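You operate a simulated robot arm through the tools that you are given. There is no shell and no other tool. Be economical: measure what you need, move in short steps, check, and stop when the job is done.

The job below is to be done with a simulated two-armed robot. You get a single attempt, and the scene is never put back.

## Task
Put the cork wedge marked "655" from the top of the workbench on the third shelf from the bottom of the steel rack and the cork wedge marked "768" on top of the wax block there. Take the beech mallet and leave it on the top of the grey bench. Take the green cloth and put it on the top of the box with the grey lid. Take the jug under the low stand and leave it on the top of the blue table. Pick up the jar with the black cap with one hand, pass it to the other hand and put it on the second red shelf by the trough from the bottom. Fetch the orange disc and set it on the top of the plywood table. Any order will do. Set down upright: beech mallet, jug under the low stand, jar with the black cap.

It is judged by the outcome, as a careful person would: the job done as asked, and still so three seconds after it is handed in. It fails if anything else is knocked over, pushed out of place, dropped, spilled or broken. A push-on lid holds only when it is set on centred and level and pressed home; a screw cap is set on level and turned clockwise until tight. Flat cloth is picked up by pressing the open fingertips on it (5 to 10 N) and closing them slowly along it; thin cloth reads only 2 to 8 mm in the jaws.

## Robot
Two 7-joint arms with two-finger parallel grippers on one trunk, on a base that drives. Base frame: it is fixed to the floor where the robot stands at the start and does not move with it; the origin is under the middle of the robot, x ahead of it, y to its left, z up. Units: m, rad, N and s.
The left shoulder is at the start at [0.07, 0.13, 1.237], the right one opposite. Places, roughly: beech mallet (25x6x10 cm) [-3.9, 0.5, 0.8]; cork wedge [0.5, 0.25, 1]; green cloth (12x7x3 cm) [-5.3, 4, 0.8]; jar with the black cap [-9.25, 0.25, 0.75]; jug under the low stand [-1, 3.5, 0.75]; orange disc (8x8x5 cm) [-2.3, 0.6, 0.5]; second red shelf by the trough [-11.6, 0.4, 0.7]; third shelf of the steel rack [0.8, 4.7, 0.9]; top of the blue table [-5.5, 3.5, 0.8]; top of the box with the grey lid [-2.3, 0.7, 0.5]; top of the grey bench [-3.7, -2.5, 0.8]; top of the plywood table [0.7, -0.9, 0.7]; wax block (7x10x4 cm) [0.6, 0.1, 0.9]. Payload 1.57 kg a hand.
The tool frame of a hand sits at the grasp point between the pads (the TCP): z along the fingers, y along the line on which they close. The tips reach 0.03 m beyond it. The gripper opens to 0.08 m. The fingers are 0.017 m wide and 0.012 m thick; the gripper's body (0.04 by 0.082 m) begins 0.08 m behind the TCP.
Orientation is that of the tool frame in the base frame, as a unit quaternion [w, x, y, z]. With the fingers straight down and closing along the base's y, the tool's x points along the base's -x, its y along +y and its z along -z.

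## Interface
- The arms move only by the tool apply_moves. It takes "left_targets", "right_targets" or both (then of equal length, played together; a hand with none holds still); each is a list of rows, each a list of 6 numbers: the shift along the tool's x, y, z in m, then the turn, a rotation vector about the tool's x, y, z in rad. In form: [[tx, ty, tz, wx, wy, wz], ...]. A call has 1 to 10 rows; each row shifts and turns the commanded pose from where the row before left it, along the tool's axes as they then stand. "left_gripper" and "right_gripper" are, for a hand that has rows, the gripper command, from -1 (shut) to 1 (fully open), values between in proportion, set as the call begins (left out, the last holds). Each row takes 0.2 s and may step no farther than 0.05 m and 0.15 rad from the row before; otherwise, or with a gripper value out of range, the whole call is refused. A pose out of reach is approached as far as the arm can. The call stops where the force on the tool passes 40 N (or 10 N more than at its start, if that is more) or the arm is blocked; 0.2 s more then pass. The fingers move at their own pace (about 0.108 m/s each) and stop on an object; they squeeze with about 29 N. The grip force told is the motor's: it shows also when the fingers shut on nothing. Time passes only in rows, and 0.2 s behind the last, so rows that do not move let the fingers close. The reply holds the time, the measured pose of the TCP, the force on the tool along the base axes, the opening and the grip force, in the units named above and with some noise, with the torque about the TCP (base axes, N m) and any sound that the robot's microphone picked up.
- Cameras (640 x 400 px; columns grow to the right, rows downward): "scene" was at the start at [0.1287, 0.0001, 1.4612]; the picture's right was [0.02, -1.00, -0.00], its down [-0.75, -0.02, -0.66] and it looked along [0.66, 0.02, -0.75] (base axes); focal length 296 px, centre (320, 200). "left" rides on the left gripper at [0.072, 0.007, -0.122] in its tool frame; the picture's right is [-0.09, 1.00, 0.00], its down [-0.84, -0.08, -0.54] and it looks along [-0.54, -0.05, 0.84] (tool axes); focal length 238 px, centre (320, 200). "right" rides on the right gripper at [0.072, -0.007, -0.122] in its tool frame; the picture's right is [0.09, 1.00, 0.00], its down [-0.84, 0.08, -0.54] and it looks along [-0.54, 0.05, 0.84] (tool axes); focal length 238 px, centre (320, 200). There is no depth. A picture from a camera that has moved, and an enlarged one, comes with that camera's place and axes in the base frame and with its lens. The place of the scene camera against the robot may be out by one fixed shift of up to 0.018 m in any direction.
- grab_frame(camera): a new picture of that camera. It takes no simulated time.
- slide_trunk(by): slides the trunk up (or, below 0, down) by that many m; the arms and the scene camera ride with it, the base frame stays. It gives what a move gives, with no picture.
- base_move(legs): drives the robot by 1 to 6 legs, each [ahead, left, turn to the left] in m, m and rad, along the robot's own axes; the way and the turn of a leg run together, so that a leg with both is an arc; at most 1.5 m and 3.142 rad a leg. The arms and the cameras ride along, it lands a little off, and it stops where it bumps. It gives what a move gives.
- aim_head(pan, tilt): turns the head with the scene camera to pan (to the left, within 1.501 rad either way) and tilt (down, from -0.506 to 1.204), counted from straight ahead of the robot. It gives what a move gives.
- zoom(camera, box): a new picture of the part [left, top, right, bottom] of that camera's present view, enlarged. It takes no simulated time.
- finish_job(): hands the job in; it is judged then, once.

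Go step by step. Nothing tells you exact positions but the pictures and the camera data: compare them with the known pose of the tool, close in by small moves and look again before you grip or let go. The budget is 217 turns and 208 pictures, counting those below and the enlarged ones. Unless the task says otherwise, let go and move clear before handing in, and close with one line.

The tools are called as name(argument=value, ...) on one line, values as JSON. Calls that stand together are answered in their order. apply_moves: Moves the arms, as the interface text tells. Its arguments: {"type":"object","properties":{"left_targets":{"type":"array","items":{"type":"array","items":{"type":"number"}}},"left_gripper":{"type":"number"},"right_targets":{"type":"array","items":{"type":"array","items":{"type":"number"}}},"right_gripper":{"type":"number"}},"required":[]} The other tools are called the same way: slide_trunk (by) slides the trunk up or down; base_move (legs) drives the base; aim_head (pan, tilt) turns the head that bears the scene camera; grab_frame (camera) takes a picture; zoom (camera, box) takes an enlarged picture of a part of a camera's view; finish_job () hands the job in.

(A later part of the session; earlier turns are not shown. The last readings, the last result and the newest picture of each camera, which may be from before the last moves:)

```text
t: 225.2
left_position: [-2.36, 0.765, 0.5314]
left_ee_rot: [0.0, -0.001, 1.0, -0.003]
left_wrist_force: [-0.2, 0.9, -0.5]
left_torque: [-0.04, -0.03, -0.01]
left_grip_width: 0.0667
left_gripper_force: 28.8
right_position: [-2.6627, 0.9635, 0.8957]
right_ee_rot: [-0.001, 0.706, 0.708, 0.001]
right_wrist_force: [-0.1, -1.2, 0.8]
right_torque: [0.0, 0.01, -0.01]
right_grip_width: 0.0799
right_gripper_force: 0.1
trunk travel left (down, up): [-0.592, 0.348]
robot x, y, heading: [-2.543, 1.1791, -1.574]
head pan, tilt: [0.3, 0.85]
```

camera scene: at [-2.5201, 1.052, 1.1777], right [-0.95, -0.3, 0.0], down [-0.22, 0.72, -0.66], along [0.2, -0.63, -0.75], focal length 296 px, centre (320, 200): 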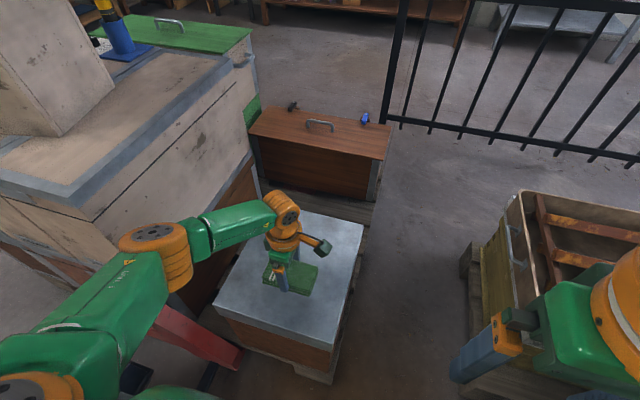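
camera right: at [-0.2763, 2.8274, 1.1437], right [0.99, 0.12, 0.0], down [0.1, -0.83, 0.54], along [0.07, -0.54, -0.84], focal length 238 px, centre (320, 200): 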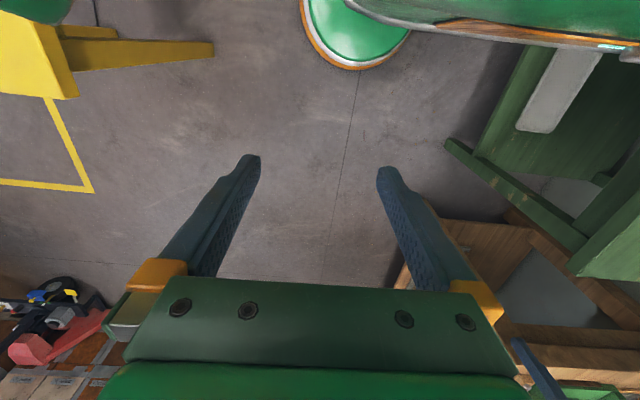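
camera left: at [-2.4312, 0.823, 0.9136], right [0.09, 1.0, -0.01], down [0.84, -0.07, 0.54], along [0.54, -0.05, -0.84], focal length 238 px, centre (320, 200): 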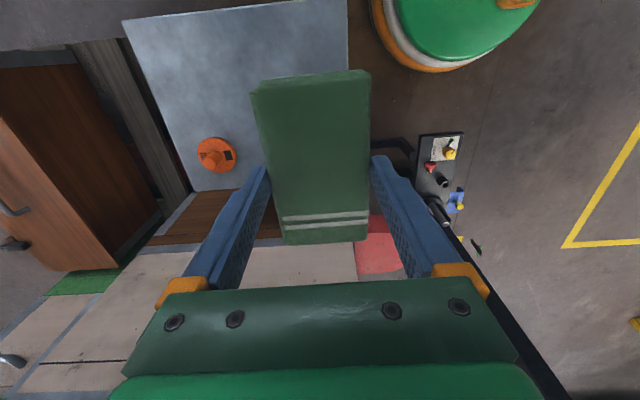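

apply_moves(left_targets=[[0, 0, 0.005, 0, 0, 0], [0, 0, 0.004, 0, 0, 0], [0, 0, 0.003, 0, 0, 0], [0, 0, 0, 0, 0, 0]])

zoom(camera="scene", box=[210, 210, 370, 320])

```text
t: 226.2
left_position: [-2.3585, 0.7641, 0.5195]
left_ee_rot: [-0.001, -0.001, 1.0, -0.003]
left_wrist_force: [-0.6, -0.3, -0.2]
left_torque: [0.01, 0.01, 0.0]
left_grip_width: 0.0669
left_gripper_force: 29.0
right_position: [-2.6631, 0.9635, 0.8951]
right_ee_rot: [-0.001, 0.706, 0.708, 0.001]
right_wrist_force: [0.1, 0.7, 0.2]
right_torque: [0.0, 0.04, -0.01]
right_grip_width: 0.08
right_gripper_force: 0.1
trunk travel left (down, up): [-0.592, 0.348]
robot x, y, heading: [-2.5445, 1.1798, -1.57]
head pan, tilt: [0.3, 0.85]
```

```text
3.64 times, centred on (290, 265) of scene
camera zoom: at [-2.5201, 1.0518, 1.1777], right [-0.95, -0.3, 0.0], down [-0.22, 0.72, -0.66], along [0.2, -0.63, -0.75], focal length 1076 px, centre (429, -36)
```

zoom: 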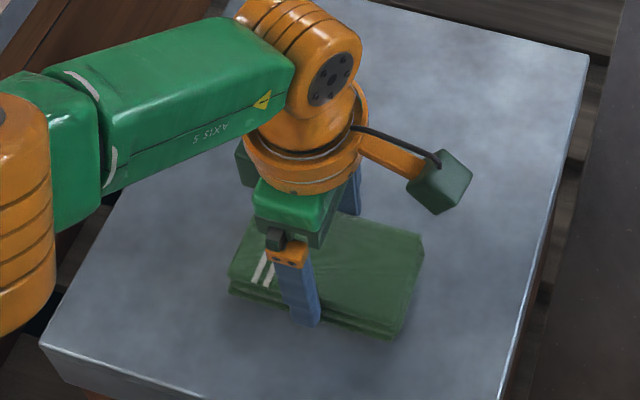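

apply_moves(left_targets=[[0, 0, 0.004, 0, 0, 0], [0, 0, 0.004, 0, 0, 0], [0, 0, 0.004, 0, 0, 0], [0, 0, 0.003, 0, 0, 0], [0, 0, 0, 0, 0, 0]])

zoom(camera="scene", box=[210, 210, 370, 320])

```text
t: 227.4
left_position: [-2.36, 0.7667, 0.5089]
left_ee_rot: [0.0, -0.002, 1.0, -0.008]
left_wrist_force: [3.0, -8.6, 37.5]
left_torque: [-0.15, -0.01, -0.02]
left_grip_width: 0.067
left_gripper_force: 28.8
right_position: [-2.6651, 0.9682, 0.8974]
right_ee_rot: [0.003, 0.707, 0.707, -0.001]
right_wrist_force: [0.2, 0.0, -0.3]
right_torque: [0.01, 0.0, 0.0]
right_grip_width: 0.08
right_gripper_force: 0.1
trunk travel left (down, up): [-0.592, 0.348]
robot x, y, heading: [-2.5441, 1.1796, -1.569]
head pan, tilt: [0.3, 0.85]
```

```text
3.64 times, centred on (290, 265) of scene
camera zoom: at [-2.5228, 1.0578, 1.1786], right [-0.95, -0.3, 0.0], down [-0.22, 0.71, -0.66], along [0.2, -0.63, -0.75], focal length 1076 px, centre (429, -36)
```

zoom: 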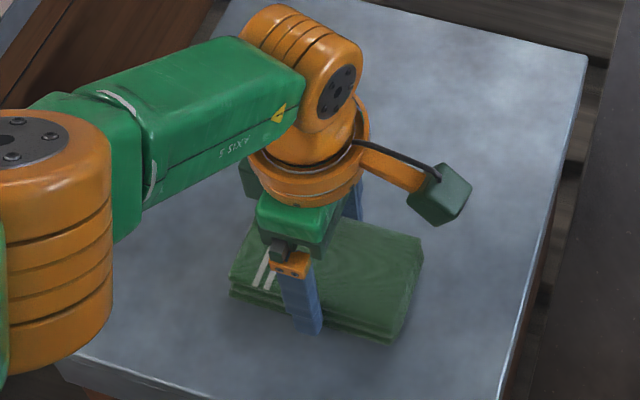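

Contact with the lid. I'll ease up, open and rise.

apply_moves(left_targets=[[0, 0, -0.004, 0, 0, 0], [0, 0, 0, 0, 0, 0]])

apply_moves(left_targets=[[0, 0, 0, 0, 0, 0], [0, 0, 0, 0, 0, 0], [0, 0, 0, 0, 0, 0], [0, 0, -0.015, 0, 0, 0], [0, 0, -0.03, 0, 0, 0], [0, 0, -0.03, 0, 0, 0], [0, 0, -0.03, 0, 0, 0], [0, 0, 0, 0, 0, 0]], left_gripper=1)

grab_frame(camera="scene")

grab_frame(camera="left")

```text
t: 228.0
left_position: [-2.361, 0.7667, 0.5091]
left_ee_rot: [0.0, -0.001, 1.0, 0.0]
left_wrist_force: [-3.0, -1.3, 4.7]
left_torque: [-0.23, 0.01, -0.16]
left_grip_width: 0.0671
left_gripper_force: 28.8
right_position: [-2.6629, 0.9645, 0.8958]
right_ee_rot: [0.001, 0.707, 0.707, 0.0]
right_wrist_force: [0.7, 0.0, 0.0]
right_torque: [0.02, -0.03, -0.02]
right_grip_width: 0.0798
right_gripper_force: 0.0
trunk travel left (down, up): [-0.592, 0.348]
robot x, y, heading: [-2.5451, 1.1766, -1.569]
head pan, tilt: [0.3, 0.85]
```

```text
t: 229.8
left_position: [-2.3591, 0.7661, 0.6134]
left_ee_rot: [-0.001, -0.002, 1.0, -0.002]
left_wrist_force: [-0.9, 0.6, -0.6]
left_torque: [0.02, 0.0, -0.01]
left_grip_width: 0.0804
left_gripper_force: 0.1
right_position: [-2.663, 0.9632, 0.8963]
right_ee_rot: [0.0, 0.707, 0.708, 0.0]
right_wrist_force: [-0.1, 0.5, -0.2]
right_torque: [0.0, 0.03, -0.02]
right_grip_width: 0.0798
right_gripper_force: 0.1
trunk travel left (down, up): [-0.592, 0.348]
robot x, y, heading: [-2.5442, 1.1802, -1.571]
head pan, tilt: [0.3, 0.85]
```

```text
128 pictures are left
camera scene: at [-2.5201, 1.0517, 1.1777], right [-0.95, -0.3, 0.0], down [-0.22, 0.72, -0.66], along [0.2, -0.63, -0.75], focal length 296 px, centre (320, 200)
```

scene: 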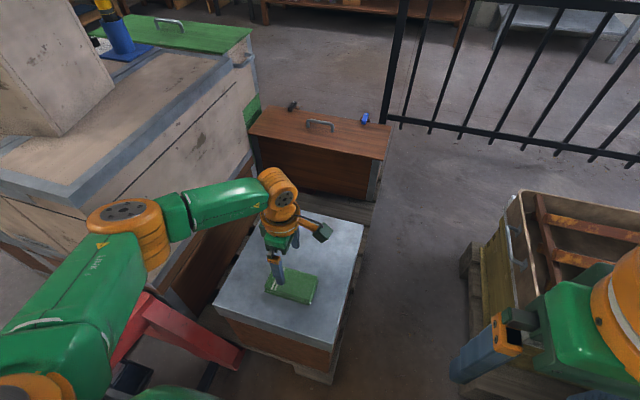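

```text
127 pictures are left
camera left: at [-2.4308, 0.773, 0.7363], right [0.09, 1.0, 0.0], down [0.84, -0.07, 0.54], along [0.54, -0.05, -0.84], focal length 238 px, centre (320, 200)
```

left: 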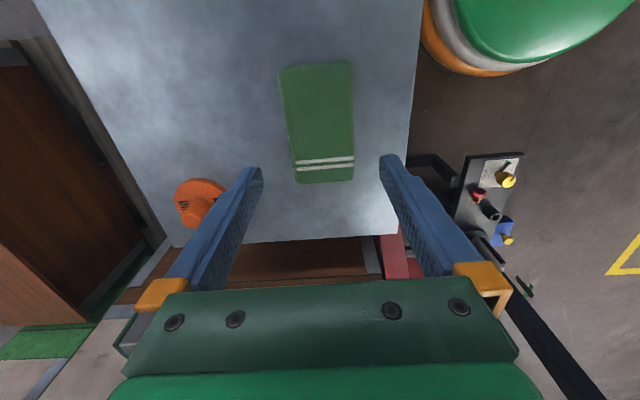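

The cloth lies on the lid. The disc is at about (−2.287, 0.61), out of straight-down reach, so I'll turn the hand back, tilt the fingers forward, and move slightly closer.

base_move(legs=[[0.04, 0, 0]])

apply_moves(left_targets=[[0, 0.01, -0.02, 0, 0, 0.15], [0, 0.01, -0.02, 0, 0, 0.15], [0, 0, 0, 0, 0, 0.15], [0, 0, 0, 0, 0, 0.15], [0, 0, 0, 0, 0, 0.15], [0, 0, 0, 0, 0, 0.15], [0, 0, 0, 0, 0, 0.15], [0, 0, 0, 0, 0, 0.15], [0, 0, 0, 0, 0, 0.15], [0, 0, 0, 0, 0, 0.15]], left_gripper=0.5)

apply_moves(left_targets=[[0, 0, 0, 0, 0, 0.07], [0, 0, 0, 0, -0.14, 0], [0, 0, 0, 0, -0.14, 0], [0, 0, 0, 0, -0.14, 0], [0, 0, 0, 0, -0.14, 0], [0, 0, 0, 0, -0.14, 0], [0, 0, 0, 0, 0, 0]])

grab_frame(camera="left")

grab_frame(camera="scene")

```text
t: 230.7
left_position: [-2.3589, 0.7272, 0.6135]
left_ee_rot: [-0.001, -0.002, 1.0, -0.003]
left_wrist_force: [0.4, -0.7, 0.5]
left_torque: [0.03, 0.0, -0.03]
left_grip_width: 0.0797
left_gripper_force: 0.1
right_position: [-2.6634, 0.9235, 0.8961]
right_ee_rot: [0.001, 0.707, 0.708, -0.001]
right_wrist_force: [0.4, -0.5, 0.3]
right_torque: [0.06, 0.02, 0.03]
right_grip_width: 0.08
right_gripper_force: 0.0
trunk travel left (down, up): [-0.592, 0.348]
robot x, y, heading: [-2.5439, 1.139, -1.57]
head pan, tilt: [0.3, 0.85]
```

```text
t: 232.9
left_position: [-2.3565, 0.7469, 0.6531]
left_ee_rot: [0.001, 0.681, 0.732, -0.002]
left_wrist_force: [0.0, -0.2, -0.2]
left_torque: [-0.01, 0.01, 0.0]
left_grip_width: 0.0601
left_gripper_force: 0.1
right_position: [-2.6627, 0.9245, 0.895]
right_ee_rot: [0.0, 0.706, 0.708, 0.0]
right_wrist_force: [0.2, -0.6, 0.1]
right_torque: [-0.02, 0.0, -0.03]
right_grip_width: 0.0801
right_gripper_force: 0.0
trunk travel left (down, up): [-0.592, 0.348]
robot x, y, heading: [-2.5459, 1.1388, -1.574]
head pan, tilt: [0.3, 0.85]
```

```text
t: 234.5
left_position: [-2.3521, 0.7427, 0.6575]
left_ee_rot: [0.242, 0.662, 0.666, -0.243]
left_wrist_force: [0.3, -0.3, -1.1]
left_torque: [0.01, -0.02, -0.01]
left_grip_width: 0.0601
left_gripper_force: 0.0
left hand out of reach, approached as far as the arm can: row 6
right_position: [-2.6625, 0.9246, 0.8954]
right_ee_rot: [0.0, 0.707, 0.708, 0.0]
right_wrist_force: [0.5, -0.2, 0.8]
right_torque: [-0.01, 0.0, -0.01]
right_grip_width: 0.0797
right_gripper_force: 0.0
trunk travel left (down, up): [-0.592, 0.348]
robot x, y, heading: [-2.5472, 1.1387, -1.572]
head pan, tilt: [0.3, 0.85]
```

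```text
126 pictures are left
camera left: at [-2.3464, 0.8762, 0.7054], right [1.0, -0.07, 0.06], down [-0.07, -0.29, 0.95], along [-0.05, -0.95, -0.3], focal length 238 px, centre (320, 200)
```

left: 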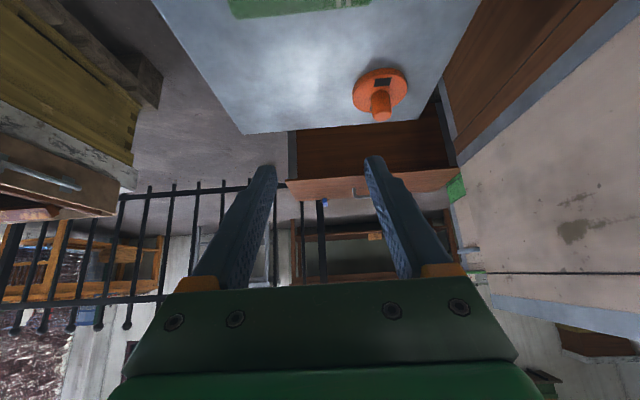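

```text
125 pictures are left
camera scene: at [-2.5201, 1.012, 1.1777], right [-0.95, -0.3, 0.0], down [-0.22, 0.72, -0.66], along [0.2, -0.63, -0.75], focal length 296 px, centre (320, 200)
```

scene: 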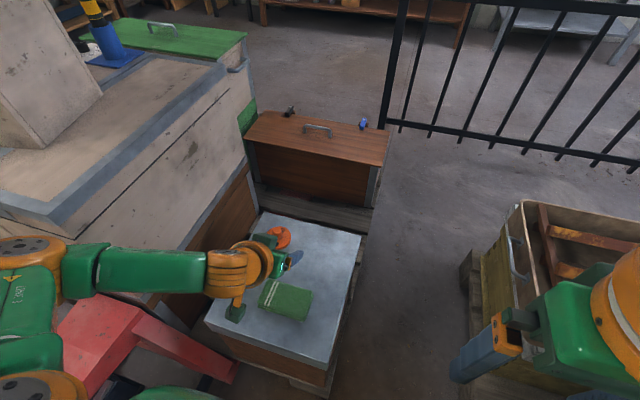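

I'll shift sideways to the disc's line and advance along the finger direction halfway.

apply_moves(left_targets=[[0, 0.035, 0, 0, 0, 0], [0, 0.035, 0.0, 0, 0, 0], [-0.004, 0, 0.03, 0, 0, 0], [-0.004, 0, 0.03, 0, 0, 0], [0, 0, 0.03, 0, 0, 0], [0, 0, 0, 0, 0, 0]])

grab_frame(camera="left")

grab_frame(camera="scene")

```text
t: 235.9
left_position: [-2.2822, 0.6798, 0.5941]
left_ee_rot: [0.245, 0.661, 0.666, -0.244]
left_wrist_force: [-0.8, 0.5, -0.2]
left_torque: [0.0, 0.0, 0.02]
left_grip_width: 0.0598
left_gripper_force: 0.0
right_position: [-2.663, 0.9244, 0.8963]
right_ee_rot: [0.0, 0.706, 0.708, 0.0]
right_wrist_force: [0.6, -0.8, -0.3]
right_torque: [0.03, 0.0, -0.01]
right_grip_width: 0.0799
right_gripper_force: 0.0
trunk travel left (down, up): [-0.592, 0.348]
robot x, y, heading: [-2.5412, 1.1394, -1.569]
head pan, tilt: [0.3, 0.85]
```

```text
124 pictures are left
camera left: at [-2.2768, 0.8131, 0.6409], right [1.0, -0.07, 0.06], down [-0.07, -0.29, 0.96], along [-0.05, -0.96, -0.29], focal length 238 px, centre (320, 200)
```

left: 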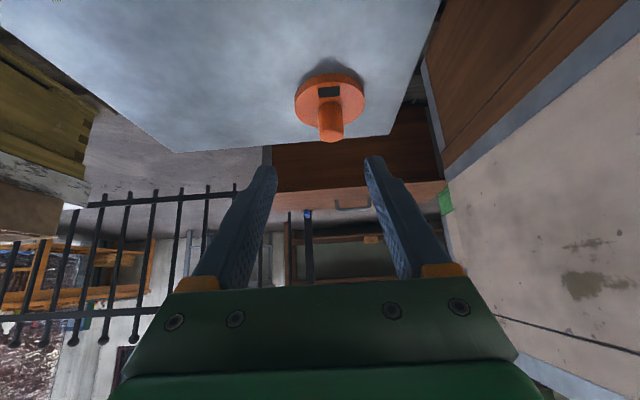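

```text
123 pictures are left
camera scene: at [-2.5199, 1.0125, 1.1778], right [-0.95, -0.3, 0.0], down [-0.22, 0.72, -0.66], along [0.2, -0.63, -0.75], focal length 296 px, centre (320, 200)
```

scene: 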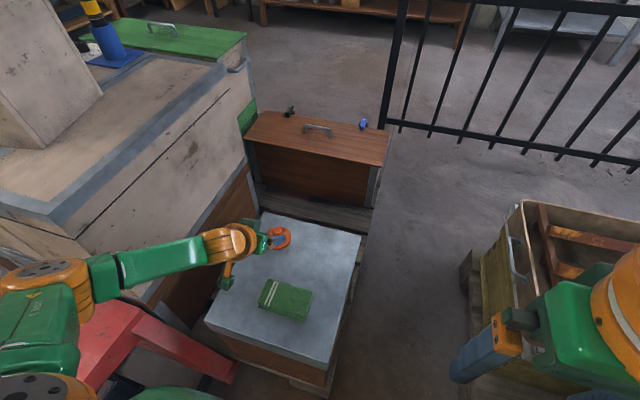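

Knob at about (−2.274, 0.633), top z≈0.534. I'll advance most of the way and check.

apply_moves(left_targets=[[0.003, 0.004, 0.025, 0, 0, 0], [0.003, 0.004, 0.025, 0, 0, 0], [0.003, 0, 0.015, 0, 0, 0], [0, 0, 0, 0, 0, 0]])

grab_frame(camera="left")

zoom(camera="scene", box=[210, 205, 338, 285])

```text
t: 236.9
left_position: [-2.2728, 0.6442, 0.539]
left_ee_rot: [0.244, 0.661, 0.666, -0.244]
left_wrist_force: [-0.3, -0.5, 0.1]
left_torque: [-0.01, 0.02, -0.02]
left_grip_width: 0.0601
left_gripper_force: 0.1
right_position: [-2.6629, 0.9242, 0.8965]
right_ee_rot: [0.0, 0.707, 0.707, 0.0]
right_wrist_force: [-0.5, -0.5, -0.2]
right_torque: [-0.01, 0.0, 0.01]
right_grip_width: 0.08
right_gripper_force: 0.1
trunk travel left (down, up): [-0.592, 0.348]
robot x, y, heading: [-2.5465, 1.1386, -1.567]
head pan, tilt: [0.3, 0.85]
```

```text
122 pictures are left
camera left: at [-2.268, 0.7774, 0.5857], right [1.0, -0.07, 0.06], down [-0.07, -0.29, 0.96], along [-0.05, -0.96, -0.29], focal length 238 px, centre (320, 200)
```

left: 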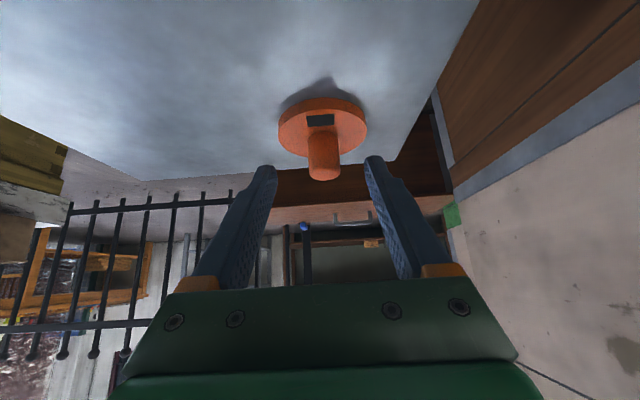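

```text
5.00 times, centred on (274, 245) of scene
camera zoom: at [-2.5199, 1.0123, 1.1778], right [-0.95, -0.3, 0.0], down [-0.22, 0.72, -0.66], along [0.2, -0.63, -0.75], focal length 1479 px, centre (550, -25)
```

zoom: 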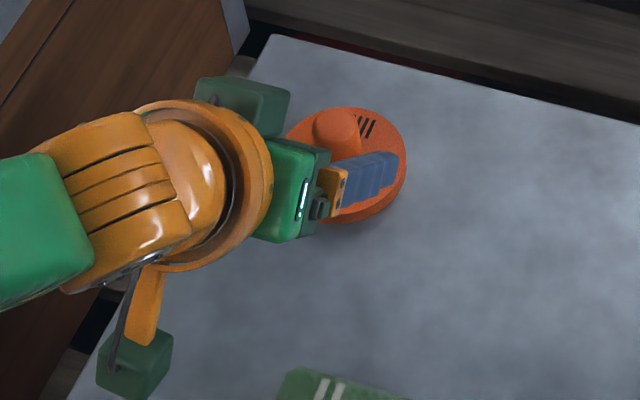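

apply_moves(left_targets=[[0.004, 0.001, 0.009, 0, 0, 0], [0.004, 0, 0.008, 0, 0, 0], [0, 0, 0, 0, 0, 0]])

apply_moves(left_targets=[[0, 0, 0, 0, 0, 0], [0, 0, 0, 0, 0, 0], [0, 0, 0, 0, 0, 0]], left_gripper=-1)

grab_frame(camera="left")

```text
t: 237.7
left_position: [-2.2712, 0.64, 0.5212]
left_ee_rot: [0.245, 0.661, 0.666, -0.244]
left_wrist_force: [0.4, -0.8, 0.1]
left_torque: [0.0, -0.01, -0.01]
left_grip_width: 0.06
left_gripper_force: 0.0
right_position: [-2.6627, 0.9245, 0.8957]
right_ee_rot: [0.0, 0.707, 0.708, -0.001]
right_wrist_force: [0.9, -0.1, -0.1]
right_torque: [-0.03, 0.02, 0.04]
right_grip_width: 0.08
right_gripper_force: 0.1
trunk travel left (down, up): [-0.592, 0.348]
robot x, y, heading: [-2.546, 1.1381, -1.568]
head pan, tilt: [0.3, 0.85]
```

```text
t: 238.5
left_position: [-2.2727, 0.639, 0.5213]
left_ee_rot: [0.244, 0.662, 0.666, -0.244]
left_wrist_force: [-0.4, 0.4, -0.2]
left_torque: [0.02, -0.01, 0.01]
left_grip_width: 0.0
left_gripper_force: 21.1
right_position: [-2.6613, 0.9243, 0.8959]
right_ee_rot: [-0.001, 0.707, 0.708, 0.0]
right_wrist_force: [-0.1, -0.4, -0.9]
right_torque: [0.03, 0.01, 0.02]
right_grip_width: 0.0805
right_gripper_force: 0.0
trunk travel left (down, up): [-0.592, 0.348]
robot x, y, heading: [-2.5408, 1.1364, -1.573]
head pan, tilt: [0.3, 0.85]
```

```text
120 pictures are left
camera left: at [-2.2674, 0.7723, 0.5677], right [1.0, -0.06, 0.06], down [-0.07, -0.29, 0.96], along [-0.05, -0.96, -0.29], focal length 238 px, centre (320, 200)
```

left: 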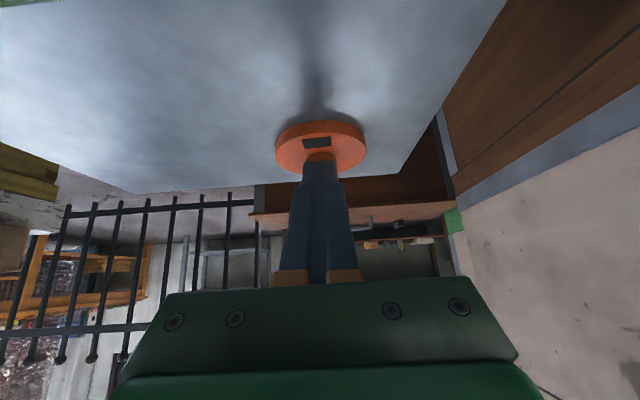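

Missed: the knob is about 3 cm further away and lower (re-triangulated at y≈0.61, top z≈0.518). I'll open and advance.

apply_moves(left_targets=[[0, 0, 0, 0, 0, 0], [0, 0, 0, 0, 0, 0], [0, 0, 0, 0, 0, 0]], left_gripper=0.5)

apply_moves(left_targets=[[-0.006, 0, 0.012, 0, 0, 0], [-0.005, 0, 0.012, 0, 0, 0], [0, 0, 0.004, 0, 0, 0], [0, 0, 0, 0, 0, 0]])

grab_frame(camera="left")

zoom(camera="scene", box=[210, 205, 338, 285])

```text
t: 239.3
left_position: [-2.2733, 0.6388, 0.5209]
left_ee_rot: [0.245, 0.661, 0.666, -0.244]
left_wrist_force: [-0.2, -0.1, -0.1]
left_torque: [0.0, -0.02, -0.01]
left_grip_width: 0.0598
left_gripper_force: 0.1
right_position: [-2.6637, 0.9248, 0.8963]
right_ee_rot: [0.0, 0.707, 0.707, 0.0]
right_wrist_force: [0.0, 0.4, 0.4]
right_torque: [0.02, -0.01, 0.04]
right_grip_width: 0.08
right_gripper_force: 0.0
trunk travel left (down, up): [-0.592, 0.348]
robot x, y, heading: [-2.5433, 1.1406, -1.569]
head pan, tilt: [0.3, 0.85]
```

```text
t: 240.3
left_position: [-2.2807, 0.6268, 0.5185]
left_ee_rot: [0.248, 0.659, 0.668, -0.241]
left_wrist_force: [-0.3, 0.6, 0.5]
left_torque: [0.0, -0.04, 0.02]
left_grip_width: 0.06
left_gripper_force: 0.1
left hand out of reach, approached as far as the arm can: row 1, 2, 3
right_position: [-2.6628, 0.9236, 0.896]
right_ee_rot: [0.0, 0.706, 0.708, 0.0]
right_wrist_force: [0.7, 0.3, -0.2]
right_torque: [-0.04, 0.01, 0.0]
right_grip_width: 0.0802
right_gripper_force: 0.1
trunk travel left (down, up): [-0.592, 0.348]
robot x, y, heading: [-2.5425, 1.1413, -1.571]
head pan, tilt: [0.3, 0.85]
```

```text
119 pictures are left
camera left: at [-2.2761, 0.7606, 0.5638], right [1.0, -0.06, 0.06], down [-0.08, -0.29, 0.95], along [-0.04, -0.96, -0.29], focal length 238 px, centre (320, 200)
```

left: 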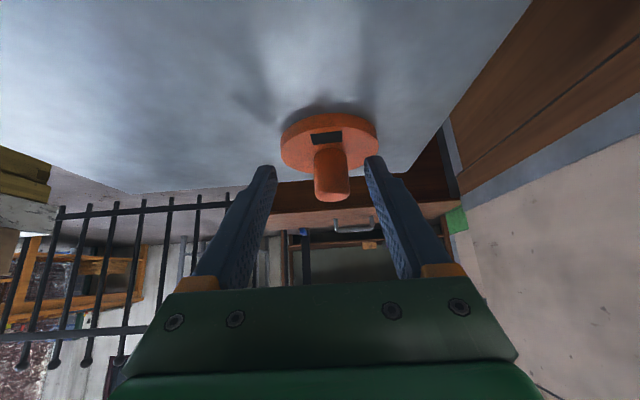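

```text
5.00 times, centred on (274, 245) of scene
camera zoom: at [-2.52, 1.0121, 1.1777], right [-0.95, -0.3, 0.0], down [-0.22, 0.72, -0.66], along [0.2, -0.63, -0.75], focal length 1479 px, centre (550, -25)
```

zoom: 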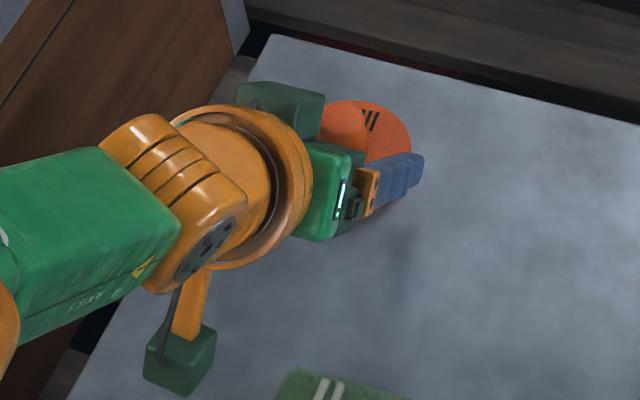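

Reach limit again. The rest is small, so I'll use the base (1.5 cm forward, 0.8 cm left) and the trunk (−1.4 cm).

base_move(legs=[[0.016, 0.008, 0]])

slide_trunk(by=-0.013)

grab_frame(camera="left")

```text
t: 241.1
left_position: [-2.2725, 0.6111, 0.518]
left_ee_rot: [0.247, 0.66, 0.668, -0.241]
left_wrist_force: [-0.1, 0.3, -0.1]
left_torque: [0.01, -0.01, -0.03]
left_grip_width: 0.0603
left_gripper_force: 0.0
right_position: [-2.6547, 0.9094, 0.8975]
right_ee_rot: [0.001, 0.706, 0.708, 0.0]
right_wrist_force: [-0.5, -0.5, 0.5]
right_torque: [0.02, 0.01, 0.04]
right_grip_width: 0.08
right_gripper_force: 0.1
trunk travel left (down, up): [-0.592, 0.348]
robot x, y, heading: [-2.5404, 1.1219, -1.566]
head pan, tilt: [0.3, 0.85]
```

```text
t: 241.7
left_position: [-2.2731, 0.6109, 0.5085]
left_ee_rot: [0.249, 0.658, 0.667, -0.243]
left_wrist_force: [2.2, -4.9, 17.2]
left_torque: [-0.4, 0.15, 0.14]
left_grip_width: 0.06
left_gripper_force: 0.1
right_position: [-2.655, 0.9107, 0.8832]
right_ee_rot: [0.002, 0.706, 0.708, -0.001]
right_wrist_force: [-0.3, 0.1, 0.6]
right_torque: [-0.01, -0.02, 0.02]
right_grip_width: 0.0799
right_gripper_force: 0.1
trunk travel left (down, up): [-0.579, 0.361]
robot x, y, heading: [-2.5358, 1.1227, -1.569]
head pan, tilt: [0.3, 0.85]
```

```text
117 pictures are left
camera left: at [-2.2684, 0.745, 0.5535], right [1.0, -0.05, 0.06], down [-0.08, -0.28, 0.96], along [-0.03, -0.96, -0.28], focal length 238 px, centre (320, 200)
```

left: 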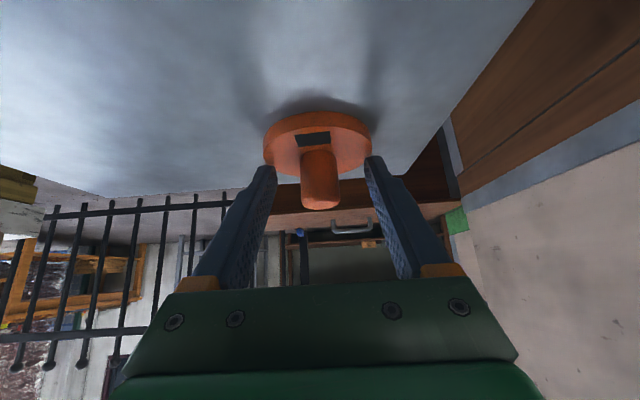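

Tips touch the disc top lightly. I'll ease the trunk up 4 mm and close on the knob.

slide_trunk(by=0.005)

apply_moves(left_targets=[[0, 0, 0, 0, 0, 0], [0, 0, 0, 0, 0, 0], [0, 0, 0, 0, 0, 0]], left_gripper=-1)

grab_frame(camera="left")

```text
t: 242.2
left_position: [-2.2726, 0.6116, 0.5075]
left_ee_rot: [0.246, 0.66, 0.668, -0.24]
left_wrist_force: [-0.8, 1.0, 1.7]
left_torque: [-0.03, 0.06, 0.0]
left_grip_width: 0.06
left_gripper_force: 0.2
right_position: [-2.6547, 0.9074, 0.888]
right_ee_rot: [-0.001, 0.707, 0.707, 0.001]
right_wrist_force: [-0.1, 0.1, -0.6]
right_torque: [-0.01, -0.03, -0.02]
right_grip_width: 0.0799
right_gripper_force: 0.0
trunk travel left (down, up): [-0.584, 0.356]
robot x, y, heading: [-2.5356, 1.122, -1.574]
head pan, tilt: [0.3, 0.85]
```

```text
t: 243.0
left_position: [-2.2726, 0.6103, 0.5089]
left_ee_rot: [0.248, 0.659, 0.668, -0.24]
left_wrist_force: [-0.8, -0.1, 0.2]
left_torque: [0.02, -0.04, 0.01]
left_grip_width: 0.0234
left_gripper_force: 28.9
right_position: [-2.6548, 0.9075, 0.8879]
right_ee_rot: [0.0, 0.707, 0.707, 0.0]
right_wrist_force: [0.5, -0.1, 0.2]
right_torque: [-0.02, -0.03, 0.03]
right_grip_width: 0.0801
right_gripper_force: 0.0
trunk travel left (down, up): [-0.584, 0.356]
robot x, y, heading: [-2.5365, 1.1264, -1.573]
head pan, tilt: [0.3, 0.85]
```

```text
116 pictures are left
camera left: at [-2.268, 0.7448, 0.5557], right [1.0, -0.06, 0.06], down [-0.08, -0.29, 0.95], along [-0.04, -0.96, -0.29], focal length 238 px, centre (320, 200)
```

left: 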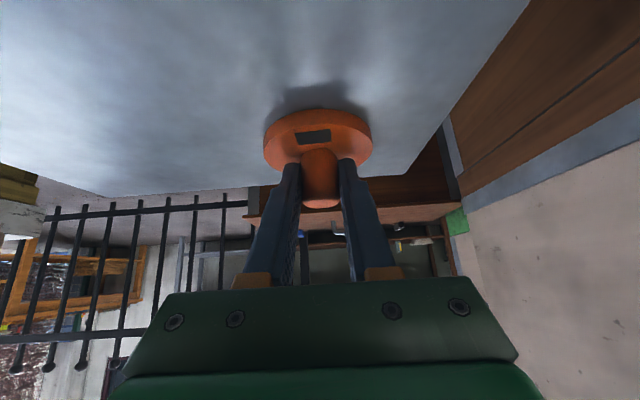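

Knob gripped (2.3 cm). I'll lift with the trunk and check.

slide_trunk(by=0.33)

grab_frame(camera="left")

grab_frame(camera="scene")

```text
t: 246.3
left_position: [-2.2732, 0.6112, 0.8389]
left_ee_rot: [0.247, 0.659, 0.668, -0.241]
left_wrist_force: [0.1, -0.3, 0.1]
left_torque: [-0.04, -0.01, 0.0]
left_grip_width: 0.0232
left_gripper_force: 28.8
right_position: [-2.6549, 0.9061, 1.2187]
right_ee_rot: [0.0, 0.706, 0.708, 0.0]
right_wrist_force: [-0.7, -0.3, -0.1]
right_torque: [-0.02, 0.01, 0.02]
right_grip_width: 0.0799
right_gripper_force: 0.1
trunk travel left (down, up): [-0.914, 0.026]
robot x, y, heading: [-2.5357, 1.1242, -1.567]
head pan, tilt: [0.3, 0.85]
```

```text
115 pictures are left
camera left: at [-2.2679, 0.7446, 0.8857], right [1.0, -0.06, 0.06], down [-0.08, -0.29, 0.95], along [-0.04, -0.96, -0.29], focal length 238 px, centre (320, 200)
```

left: 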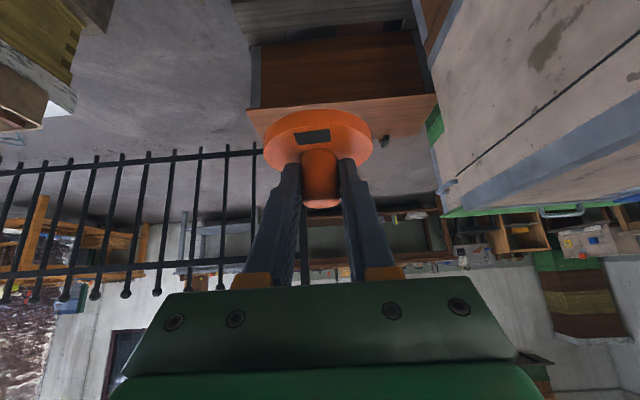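

```text
114 pictures are left
camera scene: at [-2.5119, 0.9959, 1.4997], right [-0.95, -0.3, 0.0], down [-0.22, 0.72, -0.66], along [0.2, -0.63, -0.75], focal length 296 px, centre (320, 200)
```

scene: 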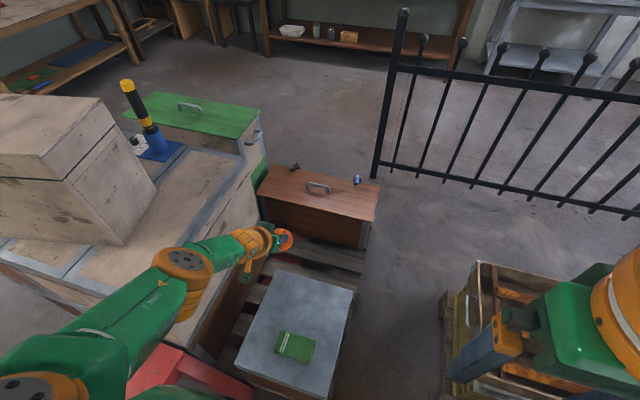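

The disc is held and the cloth stays on the lid. Now to the plywood table: back out, turn east and drive.

base_move(legs=[[-0.85, 0, 0], [0, 0, 1.571], [1.3, 0, 0], [0.75, 0, 0]])

aim_head(pan=-0.6, tilt=0.4)

grab_frame(camera="scene")

```text
t: 264.4
left_position: [0.0247, 2.2213, 0.8406]
left_ee_rot: [0.346, -0.001, 0.938, 0.003]
left_wrist_force: [0.4, -0.3, -1.0]
left_torque: [-0.02, 0.01, 0.02]
left_grip_width: 0.0234
left_gripper_force: 28.8
right_position: [-0.2769, 1.8411, 1.2181]
right_ee_rot: [0.001, 0.004, 1.0, 0.0]
right_wrist_force: [0.5, 0.4, -0.5]
right_torque: [-0.01, -0.02, 0.02]
right_grip_width: 0.0802
right_gripper_force: 0.0
trunk travel left (down, up): [-0.914, 0.026]
robot x, y, heading: [-0.4916, 1.9651, -0.01]
head pan, tilt: [0.3, 0.85]
```

```text
t: 265.6
left_position: [0.0247, 2.2211, 0.839]
left_ee_rot: [0.345, -0.001, 0.939, 0.002]
left_wrist_force: [0.2, -0.8, -0.3]
left_torque: [0.03, -0.03, -0.02]
left_grip_width: 0.0231
left_gripper_force: 28.8
right_position: [-0.2767, 1.8415, 1.2174]
right_ee_rot: [0.0, 0.005, 1.0, 0.0]
right_wrist_force: [0.0, 0.2, 0.2]
right_torque: [-0.01, 0.0, 0.01]
right_grip_width: 0.0799
right_gripper_force: 0.1
trunk travel left (down, up): [-0.914, 0.026]
robot x, y, heading: [-0.491, 1.9662, -0.011]
head pan, tilt: [-0.6, 0.4]
```

```text
113 pictures are left
camera scene: at [-0.3635, 1.9083, 1.5388], right [-0.57, -0.82, 0.0], down [-0.32, 0.22, -0.92], along [0.76, -0.53, -0.39], focal length 296 px, centre (320, 200)
```

scene: 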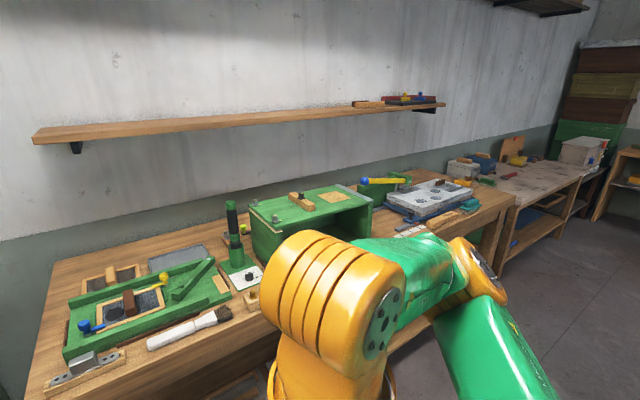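

base_move(legs=[[0, -1.35, 0.005], [0, -1.25, 0.005]])

aim_head(pan=0.0, tilt=0.6)

grab_frame(camera="scene")

```text
t: 278.3
left_position: [-0.0006, -0.383, 0.8379]
left_ee_rot: [0.345, -0.004, 0.939, 0.003]
left_wrist_force: [-0.3, 0.2, -0.6]
left_torque: [0.02, 0.0, -0.01]
left_grip_width: 0.0235
left_gripper_force: 29.0
right_position: [-0.2997, -0.7638, 1.2183]
right_ee_rot: [0.0, 0.001, 1.0, 0.0]
right_wrist_force: [-0.1, -0.3, 0.7]
right_torque: [-0.01, 0.01, 0.0]
right_grip_width: 0.0801
right_gripper_force: 0.1
trunk travel left (down, up): [-0.914, 0.026]
robot x, y, heading: [-0.512, -0.646, -0.001]
head pan, tilt: [-0.6, 0.4]
```

```text
t: 279.3
left_position: [-0.0008, -0.383, 0.8393]
left_ee_rot: [0.345, -0.003, 0.939, 0.003]
left_wrist_force: [-0.2, -0.4, -0.9]
left_torque: [0.03, -0.02, -0.01]
left_grip_width: 0.0233
left_gripper_force: 29.0
right_position: [-0.2996, -0.7644, 1.2187]
right_ee_rot: [-0.001, 0.002, 1.0, 0.0]
right_wrist_force: [0.5, 0.8, -0.2]
right_torque: [-0.01, 0.0, 0.0]
right_grip_width: 0.0799
right_gripper_force: 0.0
trunk travel left (down, up): [-0.914, 0.026]
robot x, y, heading: [-0.5107, -0.6455, -0.005]
head pan, tilt: [0.0, 0.6]
```

```text
112 pictures are left
camera scene: at [-0.3751, -0.646, 1.5207], right [0.0, -1.0, 0.0], down [-0.56, 0.0, -0.83], along [0.83, 0.0, -0.56], focal length 296 px, centre (320, 200)
```

scene: 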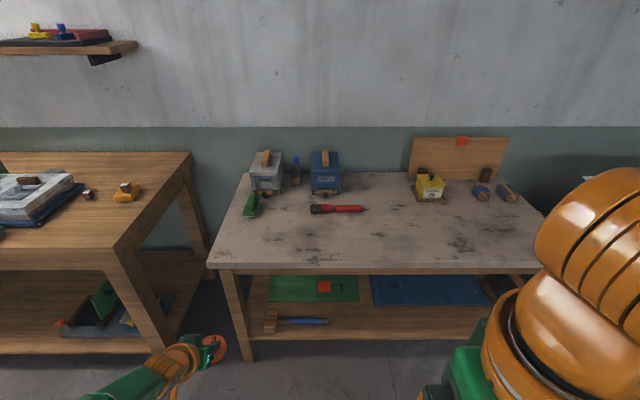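

The plywood table (front edge x≈0.42, top z≈0.7) has free space at the front. I'll drive so that the disc is over about (0.56, −0.75).

base_move(legs=[[0.3, -0.36, 0.005], [0.27, 0, 0]])

aim_head(pan=0.4, tilt=0.85)

grab_frame(camera="scene")

```text
t: 283.6
left_position: [0.5701, -0.747, 0.8414]
left_ee_rot: [0.345, -0.005, 0.938, 0.004]
left_wrist_force: [-0.7, 0.1, 0.6]
left_torque: [-0.01, 0.02, -0.01]
left_grip_width: 0.023
left_gripper_force: 28.7
right_position: [0.2711, -1.1295, 1.2192]
right_ee_rot: [0.001, 0.0, 1.0, 0.0]
right_wrist_force: [-0.1, 0.3, 0.1]
right_torque: [0.02, -0.02, 0.04]
right_grip_width: 0.0799
right_gripper_force: 0.0
trunk travel left (down, up): [-0.914, 0.026]
robot x, y, heading: [0.0576, -1.0114, -0.002]
head pan, tilt: [0.0, 0.6]
```

```text
t: 284.5
left_position: [0.5723, -0.7479, 0.8385]
left_ee_rot: [0.345, -0.004, 0.939, 0.004]
left_wrist_force: [-0.2, -0.1, -0.9]
left_torque: [-0.04, -0.02, 0.01]
left_grip_width: 0.0234
left_gripper_force: 28.7
right_position: [0.2738, -1.129, 1.2181]
right_ee_rot: [0.0, 0.001, 1.0, -0.001]
right_wrist_force: [0.8, 0.5, 0.2]
right_torque: [0.01, 0.01, 0.0]
right_grip_width: 0.0799
right_gripper_force: 0.0
trunk travel left (down, up): [-0.914, 0.026]
robot x, y, heading: [0.0614, -1.0067, -0.003]
head pan, tilt: [0.4, 0.85]
```

```text
111 pictures are left
camera scene: at [0.1823, -0.9804, 1.4997], right [0.39, -0.92, 0.0], down [-0.69, -0.29, -0.66], along [0.61, 0.26, -0.75], focal length 296 px, centre (320, 200)
```

scene: 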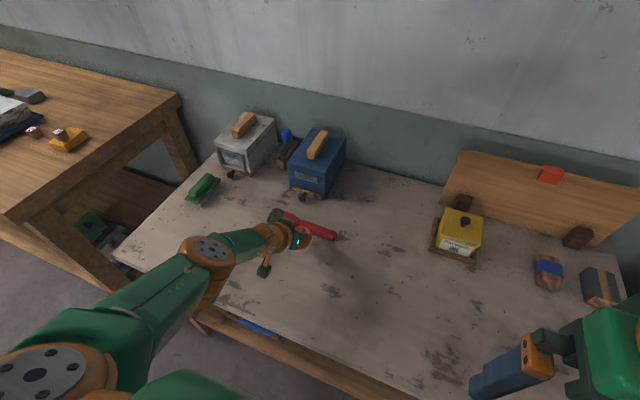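

base_move(legs=[[-0.03, 0, 0]])

slide_trunk(by=-0.08)

grab_frame(camera="left")

zoom(camera="scene", box=[210, 190, 370, 290])

```text
t: 285.3
left_position: [0.5471, -0.7484, 0.8363]
left_ee_rot: [0.341, -0.005, 0.94, 0.004]
left_wrist_force: [1.2, -0.3, -0.7]
left_torque: [-0.01, 0.04, 0.0]
left_grip_width: 0.0234
left_gripper_force: 28.9
right_position: [0.2508, -1.1298, 1.2166]
right_ee_rot: [-0.002, 0.001, 1.0, -0.001]
right_wrist_force: [-0.4, 0.1, -0.1]
right_torque: [-0.01, 0.08, 0.0]
right_grip_width: 0.08
right_gripper_force: 0.1
trunk travel left (down, up): [-0.914, 0.026]
robot x, y, heading: [0.0285, -1.0064, 0.002]
head pan, tilt: [0.4, 0.85]
```

```text
t: 286.3
left_position: [0.5462, -0.7479, 0.7769]
left_ee_rot: [0.357, -0.007, 0.934, 0.004]
left_wrist_force: [-6.0, -2.4, 19.7]
left_torque: [-0.21, 0.68, -0.01]
left_grip_width: 0.0236
left_gripper_force: 28.8
right_position: [0.2397, -1.1316, 1.1474]
right_ee_rot: [0.002, 0.002, 1.0, 0.001]
right_wrist_force: [0.2, 1.1, 0.2]
right_torque: [-0.02, 0.0, 0.02]
right_grip_width: 0.0797
right_gripper_force: 0.1
trunk travel left (down, up): [-0.843, 0.097]
robot x, y, heading: [0.0298, -1.0105, -0.006]
head pan, tilt: [0.4, 0.85]
stopped: the force on the tool passed its limit at 51 N (the readings are from after the stop); the commanded pose is now the measured one
```

```text
110 pictures are left
camera left: at [0.4105, -0.743, 0.8207], right [0.05, 1.0, 0.06], down [0.26, -0.08, 0.96], along [0.96, -0.04, -0.26], focal length 238 px, centre (320, 200)
```

left: 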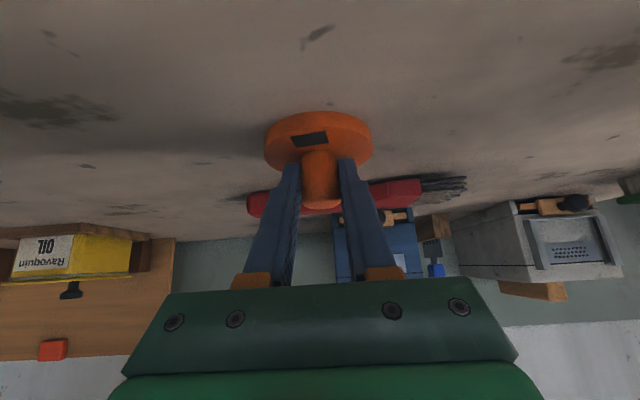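

```text
4.00 times, centred on (290, 240) of scene
camera zoom: at [0.1462, -0.9828, 1.4291], right [0.39, -0.92, 0.0], down [-0.69, -0.29, -0.66], along [0.61, 0.26, -0.75], focal length 1183 px, centre (440, 40)
```

zoom: 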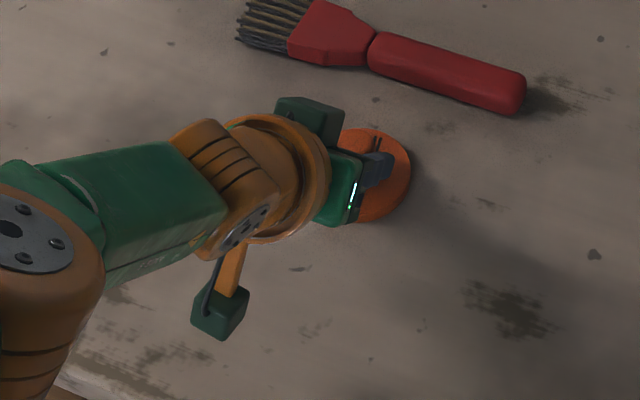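

The disc is on the table (z≈0.74). I'll ease up slightly, open, and withdraw along the fingers.

slide_trunk(by=0.004)

apply_moves(left_targets=[[0, 0, 0, 0, 0, 0], [0, 0, 0, 0, 0, 0], [0, 0, 0, 0, 0, 0]], left_gripper=0.5)

slide_trunk(by=0.08)

grab_frame(camera="scene")

```text
t: 286.8
left_position: [0.5467, -0.7455, 0.7793]
left_ee_rot: [0.353, -0.006, 0.936, 0.004]
left_wrist_force: [-0.2, 0.9, 0.2]
left_torque: [-0.01, 0.01, -0.02]
left_grip_width: 0.0233
left_gripper_force: 28.7
right_position: [0.2439, -1.1295, 1.1519]
right_ee_rot: [0.0, 0.001, 1.0, 0.0]
right_wrist_force: [-0.1, -0.7, -0.5]
right_torque: [-0.01, 0.0, 0.03]
right_grip_width: 0.0799
right_gripper_force: 0.1
trunk travel left (down, up): [-0.847, 0.093]
robot x, y, heading: [0.0289, -1.0073, -0.0]
head pan, tilt: [0.4, 0.85]
```

```text
t: 287.6
left_position: [0.5488, -0.7468, 0.7784]
left_ee_rot: [0.355, -0.007, 0.935, 0.004]
left_wrist_force: [-0.9, -0.2, 0.8]
left_torque: [0.02, -0.02, 0.01]
left_grip_width: 0.0599
left_gripper_force: 0.1
right_position: [0.2449, -1.1297, 1.1522]
right_ee_rot: [0.001, 0.001, 1.0, 0.0]
right_wrist_force: [-0.1, -0.1, 0.2]
right_torque: [-0.01, 0.01, 0.0]
right_grip_width: 0.0801
right_gripper_force: 0.2
trunk travel left (down, up): [-0.847, 0.093]
robot x, y, heading: [0.0247, -1.01, 0.004]
head pan, tilt: [0.4, 0.85]
```

```text
t: 288.8
left_position: [0.548, -0.7463, 0.8581]
left_ee_rot: [0.355, -0.006, 0.935, 0.004]
left_wrist_force: [0.1, 1.1, -0.3]
left_torque: [0.02, 0.03, -0.02]
left_grip_width: 0.0603
left_gripper_force: 0.0
right_position: [0.2441, -1.1284, 1.2325]
right_ee_rot: [0.0, 0.001, 1.0, 0.0]
right_wrist_force: [-0.7, -0.2, -0.3]
right_torque: [-0.02, -0.02, 0.01]
right_grip_width: 0.0799
right_gripper_force: 0.0
trunk travel left (down, up): [-0.927, 0.013]
robot x, y, heading: [0.0258, -1.0075, -0.004]
head pan, tilt: [0.4, 0.85]
```

```text
108 pictures are left
camera scene: at [0.152, -0.9803, 1.513], right [0.39, -0.92, 0.0], down [-0.69, -0.29, -0.66], along [0.61, 0.26, -0.75], focal length 296 px, centre (320, 200)
```

scene: 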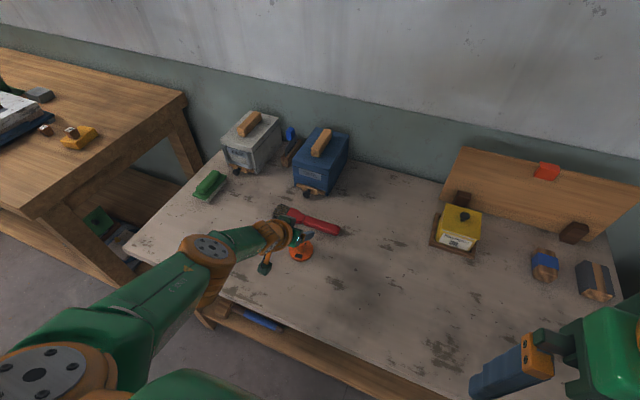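

The disc is on the plywood table. I'll back off, un-tilt the left hand, and head west towards the mallet, south of the fence.

base_move(legs=[[-0.7, 0, 0], [0, 0, 1.571], [0, 0, 1.571]])

apply_moves(left_targets=[[0, 0, -0.03, 0, 0.14, 0], [0, 0, -0.03, 0, 0.14, 0], [0, 0, -0.03, 0, 0.14, 0], [0, 0, -0.03, 0, 0.14, 0], [0.02, 0, -0.01, 0, 0.14, 0], [0.03, 0, -0.01, 0, 0.02, 0], [0.03, 0, 0, 0, 0, 0], [0, 0, 0, 0, 0, 0]])

aim_head(pan=0, tilt=0.4)

grab_frame(camera="scene")

```text
t: 300.2
left_position: [-1.1898, -1.2604, 0.8575]
left_ee_rot: [0.001, 0.935, -0.002, -0.354]
left_wrist_force: [-0.1, -0.1, 0.3]
left_torque: [0.04, 0.0, -0.05]
left_grip_width: 0.0598
left_gripper_force: 0.1
right_position: [-0.8795, -0.8829, 1.232]
right_ee_rot: [-0.001, 1.0, -0.009, 0.0]
right_wrist_force: [0.0, 0.3, 0.4]
right_torque: [-0.02, 0.03, -0.01]
right_grip_width: 0.0798
right_gripper_force: 0.0
trunk travel left (down, up): [-0.927, 0.013]
robot x, y, heading: [-0.6669, -1.0082, 3.122]
head pan, tilt: [0.4, 0.85]
```

```text
t: 302.0
left_position: [-1.0489, -1.2623, 0.9773]
left_ee_rot: [0.001, 1.0, -0.001, -0.002]
left_wrist_force: [0.3, -0.3, -0.3]
left_torque: [-0.02, -0.04, -0.02]
left_grip_width: 0.06
left_gripper_force: 0.0
right_position: [-0.8796, -0.8835, 1.2321]
right_ee_rot: [0.0, 1.0, -0.009, 0.0]
right_wrist_force: [0.0, -0.2, -0.7]
right_torque: [0.02, 0.01, 0.01]
right_grip_width: 0.0801
right_gripper_force: 0.0
trunk travel left (down, up): [-0.927, 0.013]
robot x, y, heading: [-0.6692, -1.0075, 3.12]
head pan, tilt: [0.4, 0.85]
```

```text
t: 302.9
left_position: [-1.0486, -1.2633, 0.9769]
left_ee_rot: [0.001, 1.0, -0.002, -0.001]
left_wrist_force: [-0.6, -0.9, -0.5]
left_torque: [0.0, -0.02, -0.02]
left_grip_width: 0.0598
left_gripper_force: 0.1
right_position: [-0.8796, -0.8834, 1.2308]
right_ee_rot: [0.0, 1.0, -0.009, 0.0]
right_wrist_force: [-0.1, -0.7, -0.2]
right_torque: [0.0, -0.02, -0.01]
right_grip_width: 0.0802
right_gripper_force: 0.0
trunk travel left (down, up): [-0.927, 0.013]
robot x, y, heading: [-0.6634, -1.0061, 3.127]
head pan, tilt: [0.0, 0.4]
```

```text
107 pictures are left
camera scene: at [-0.8097, -1.0068, 1.552], right [0.02, 1.0, 0.0], down [0.39, -0.01, -0.92], along [-0.92, 0.02, -0.39], focal length 296 px, centre (320, 200)
```

scene: 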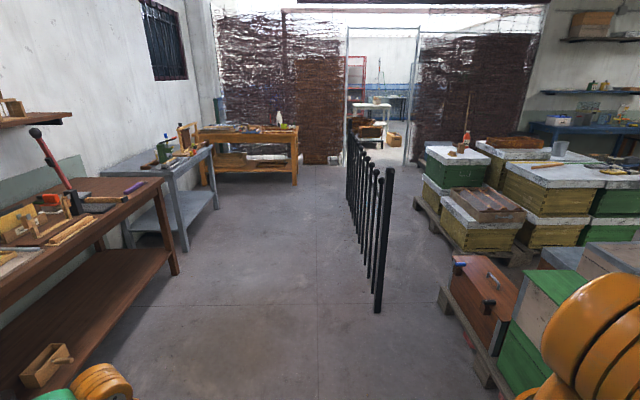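

I see the grey bench on the left, the fence at y≈−0.5, and the hives on the right. I'll zoom for the mallet.

zoom(camera="scene", box=[400, 110, 592, 230])

zoom(camera="scene", box=[90, 100, 320, 244])

```text
3.33 times, centred on (496, 170) of scene
camera zoom: at [-0.8097, -1.0068, 1.552], right [0.02, 1.0, 0.0], down [0.39, -0.01, -0.92], along [-0.92, 0.02, -0.39], focal length 986 px, centre (-267, 300)
```

zoom: 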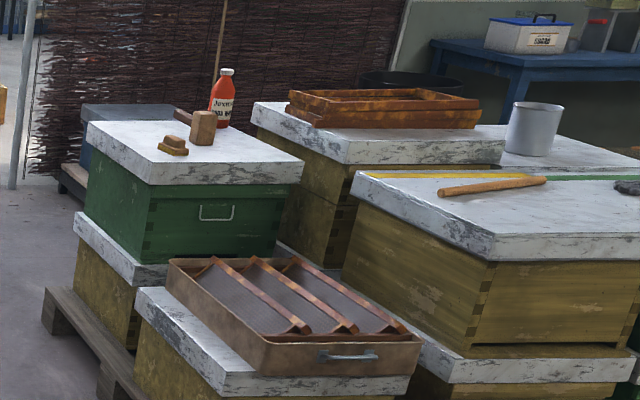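

```text
2.78 times, centred on (205, 172) of scene
camera zoom: at [-0.8097, -1.0068, 1.552], right [0.02, 1.0, 0.0], down [0.39, -0.01, -0.92], along [-0.92, 0.02, -0.39], focal length 822 px, centre (639, 278)
```

zoom: 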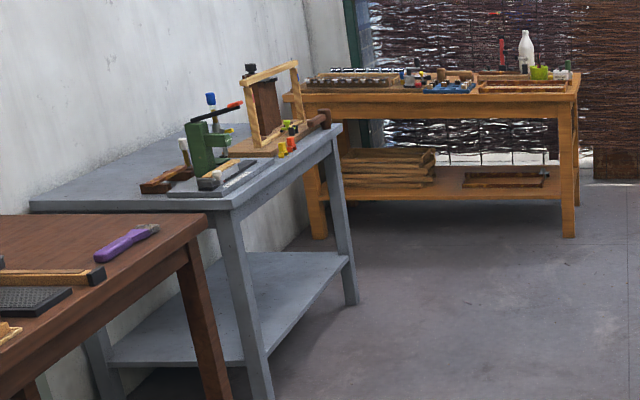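

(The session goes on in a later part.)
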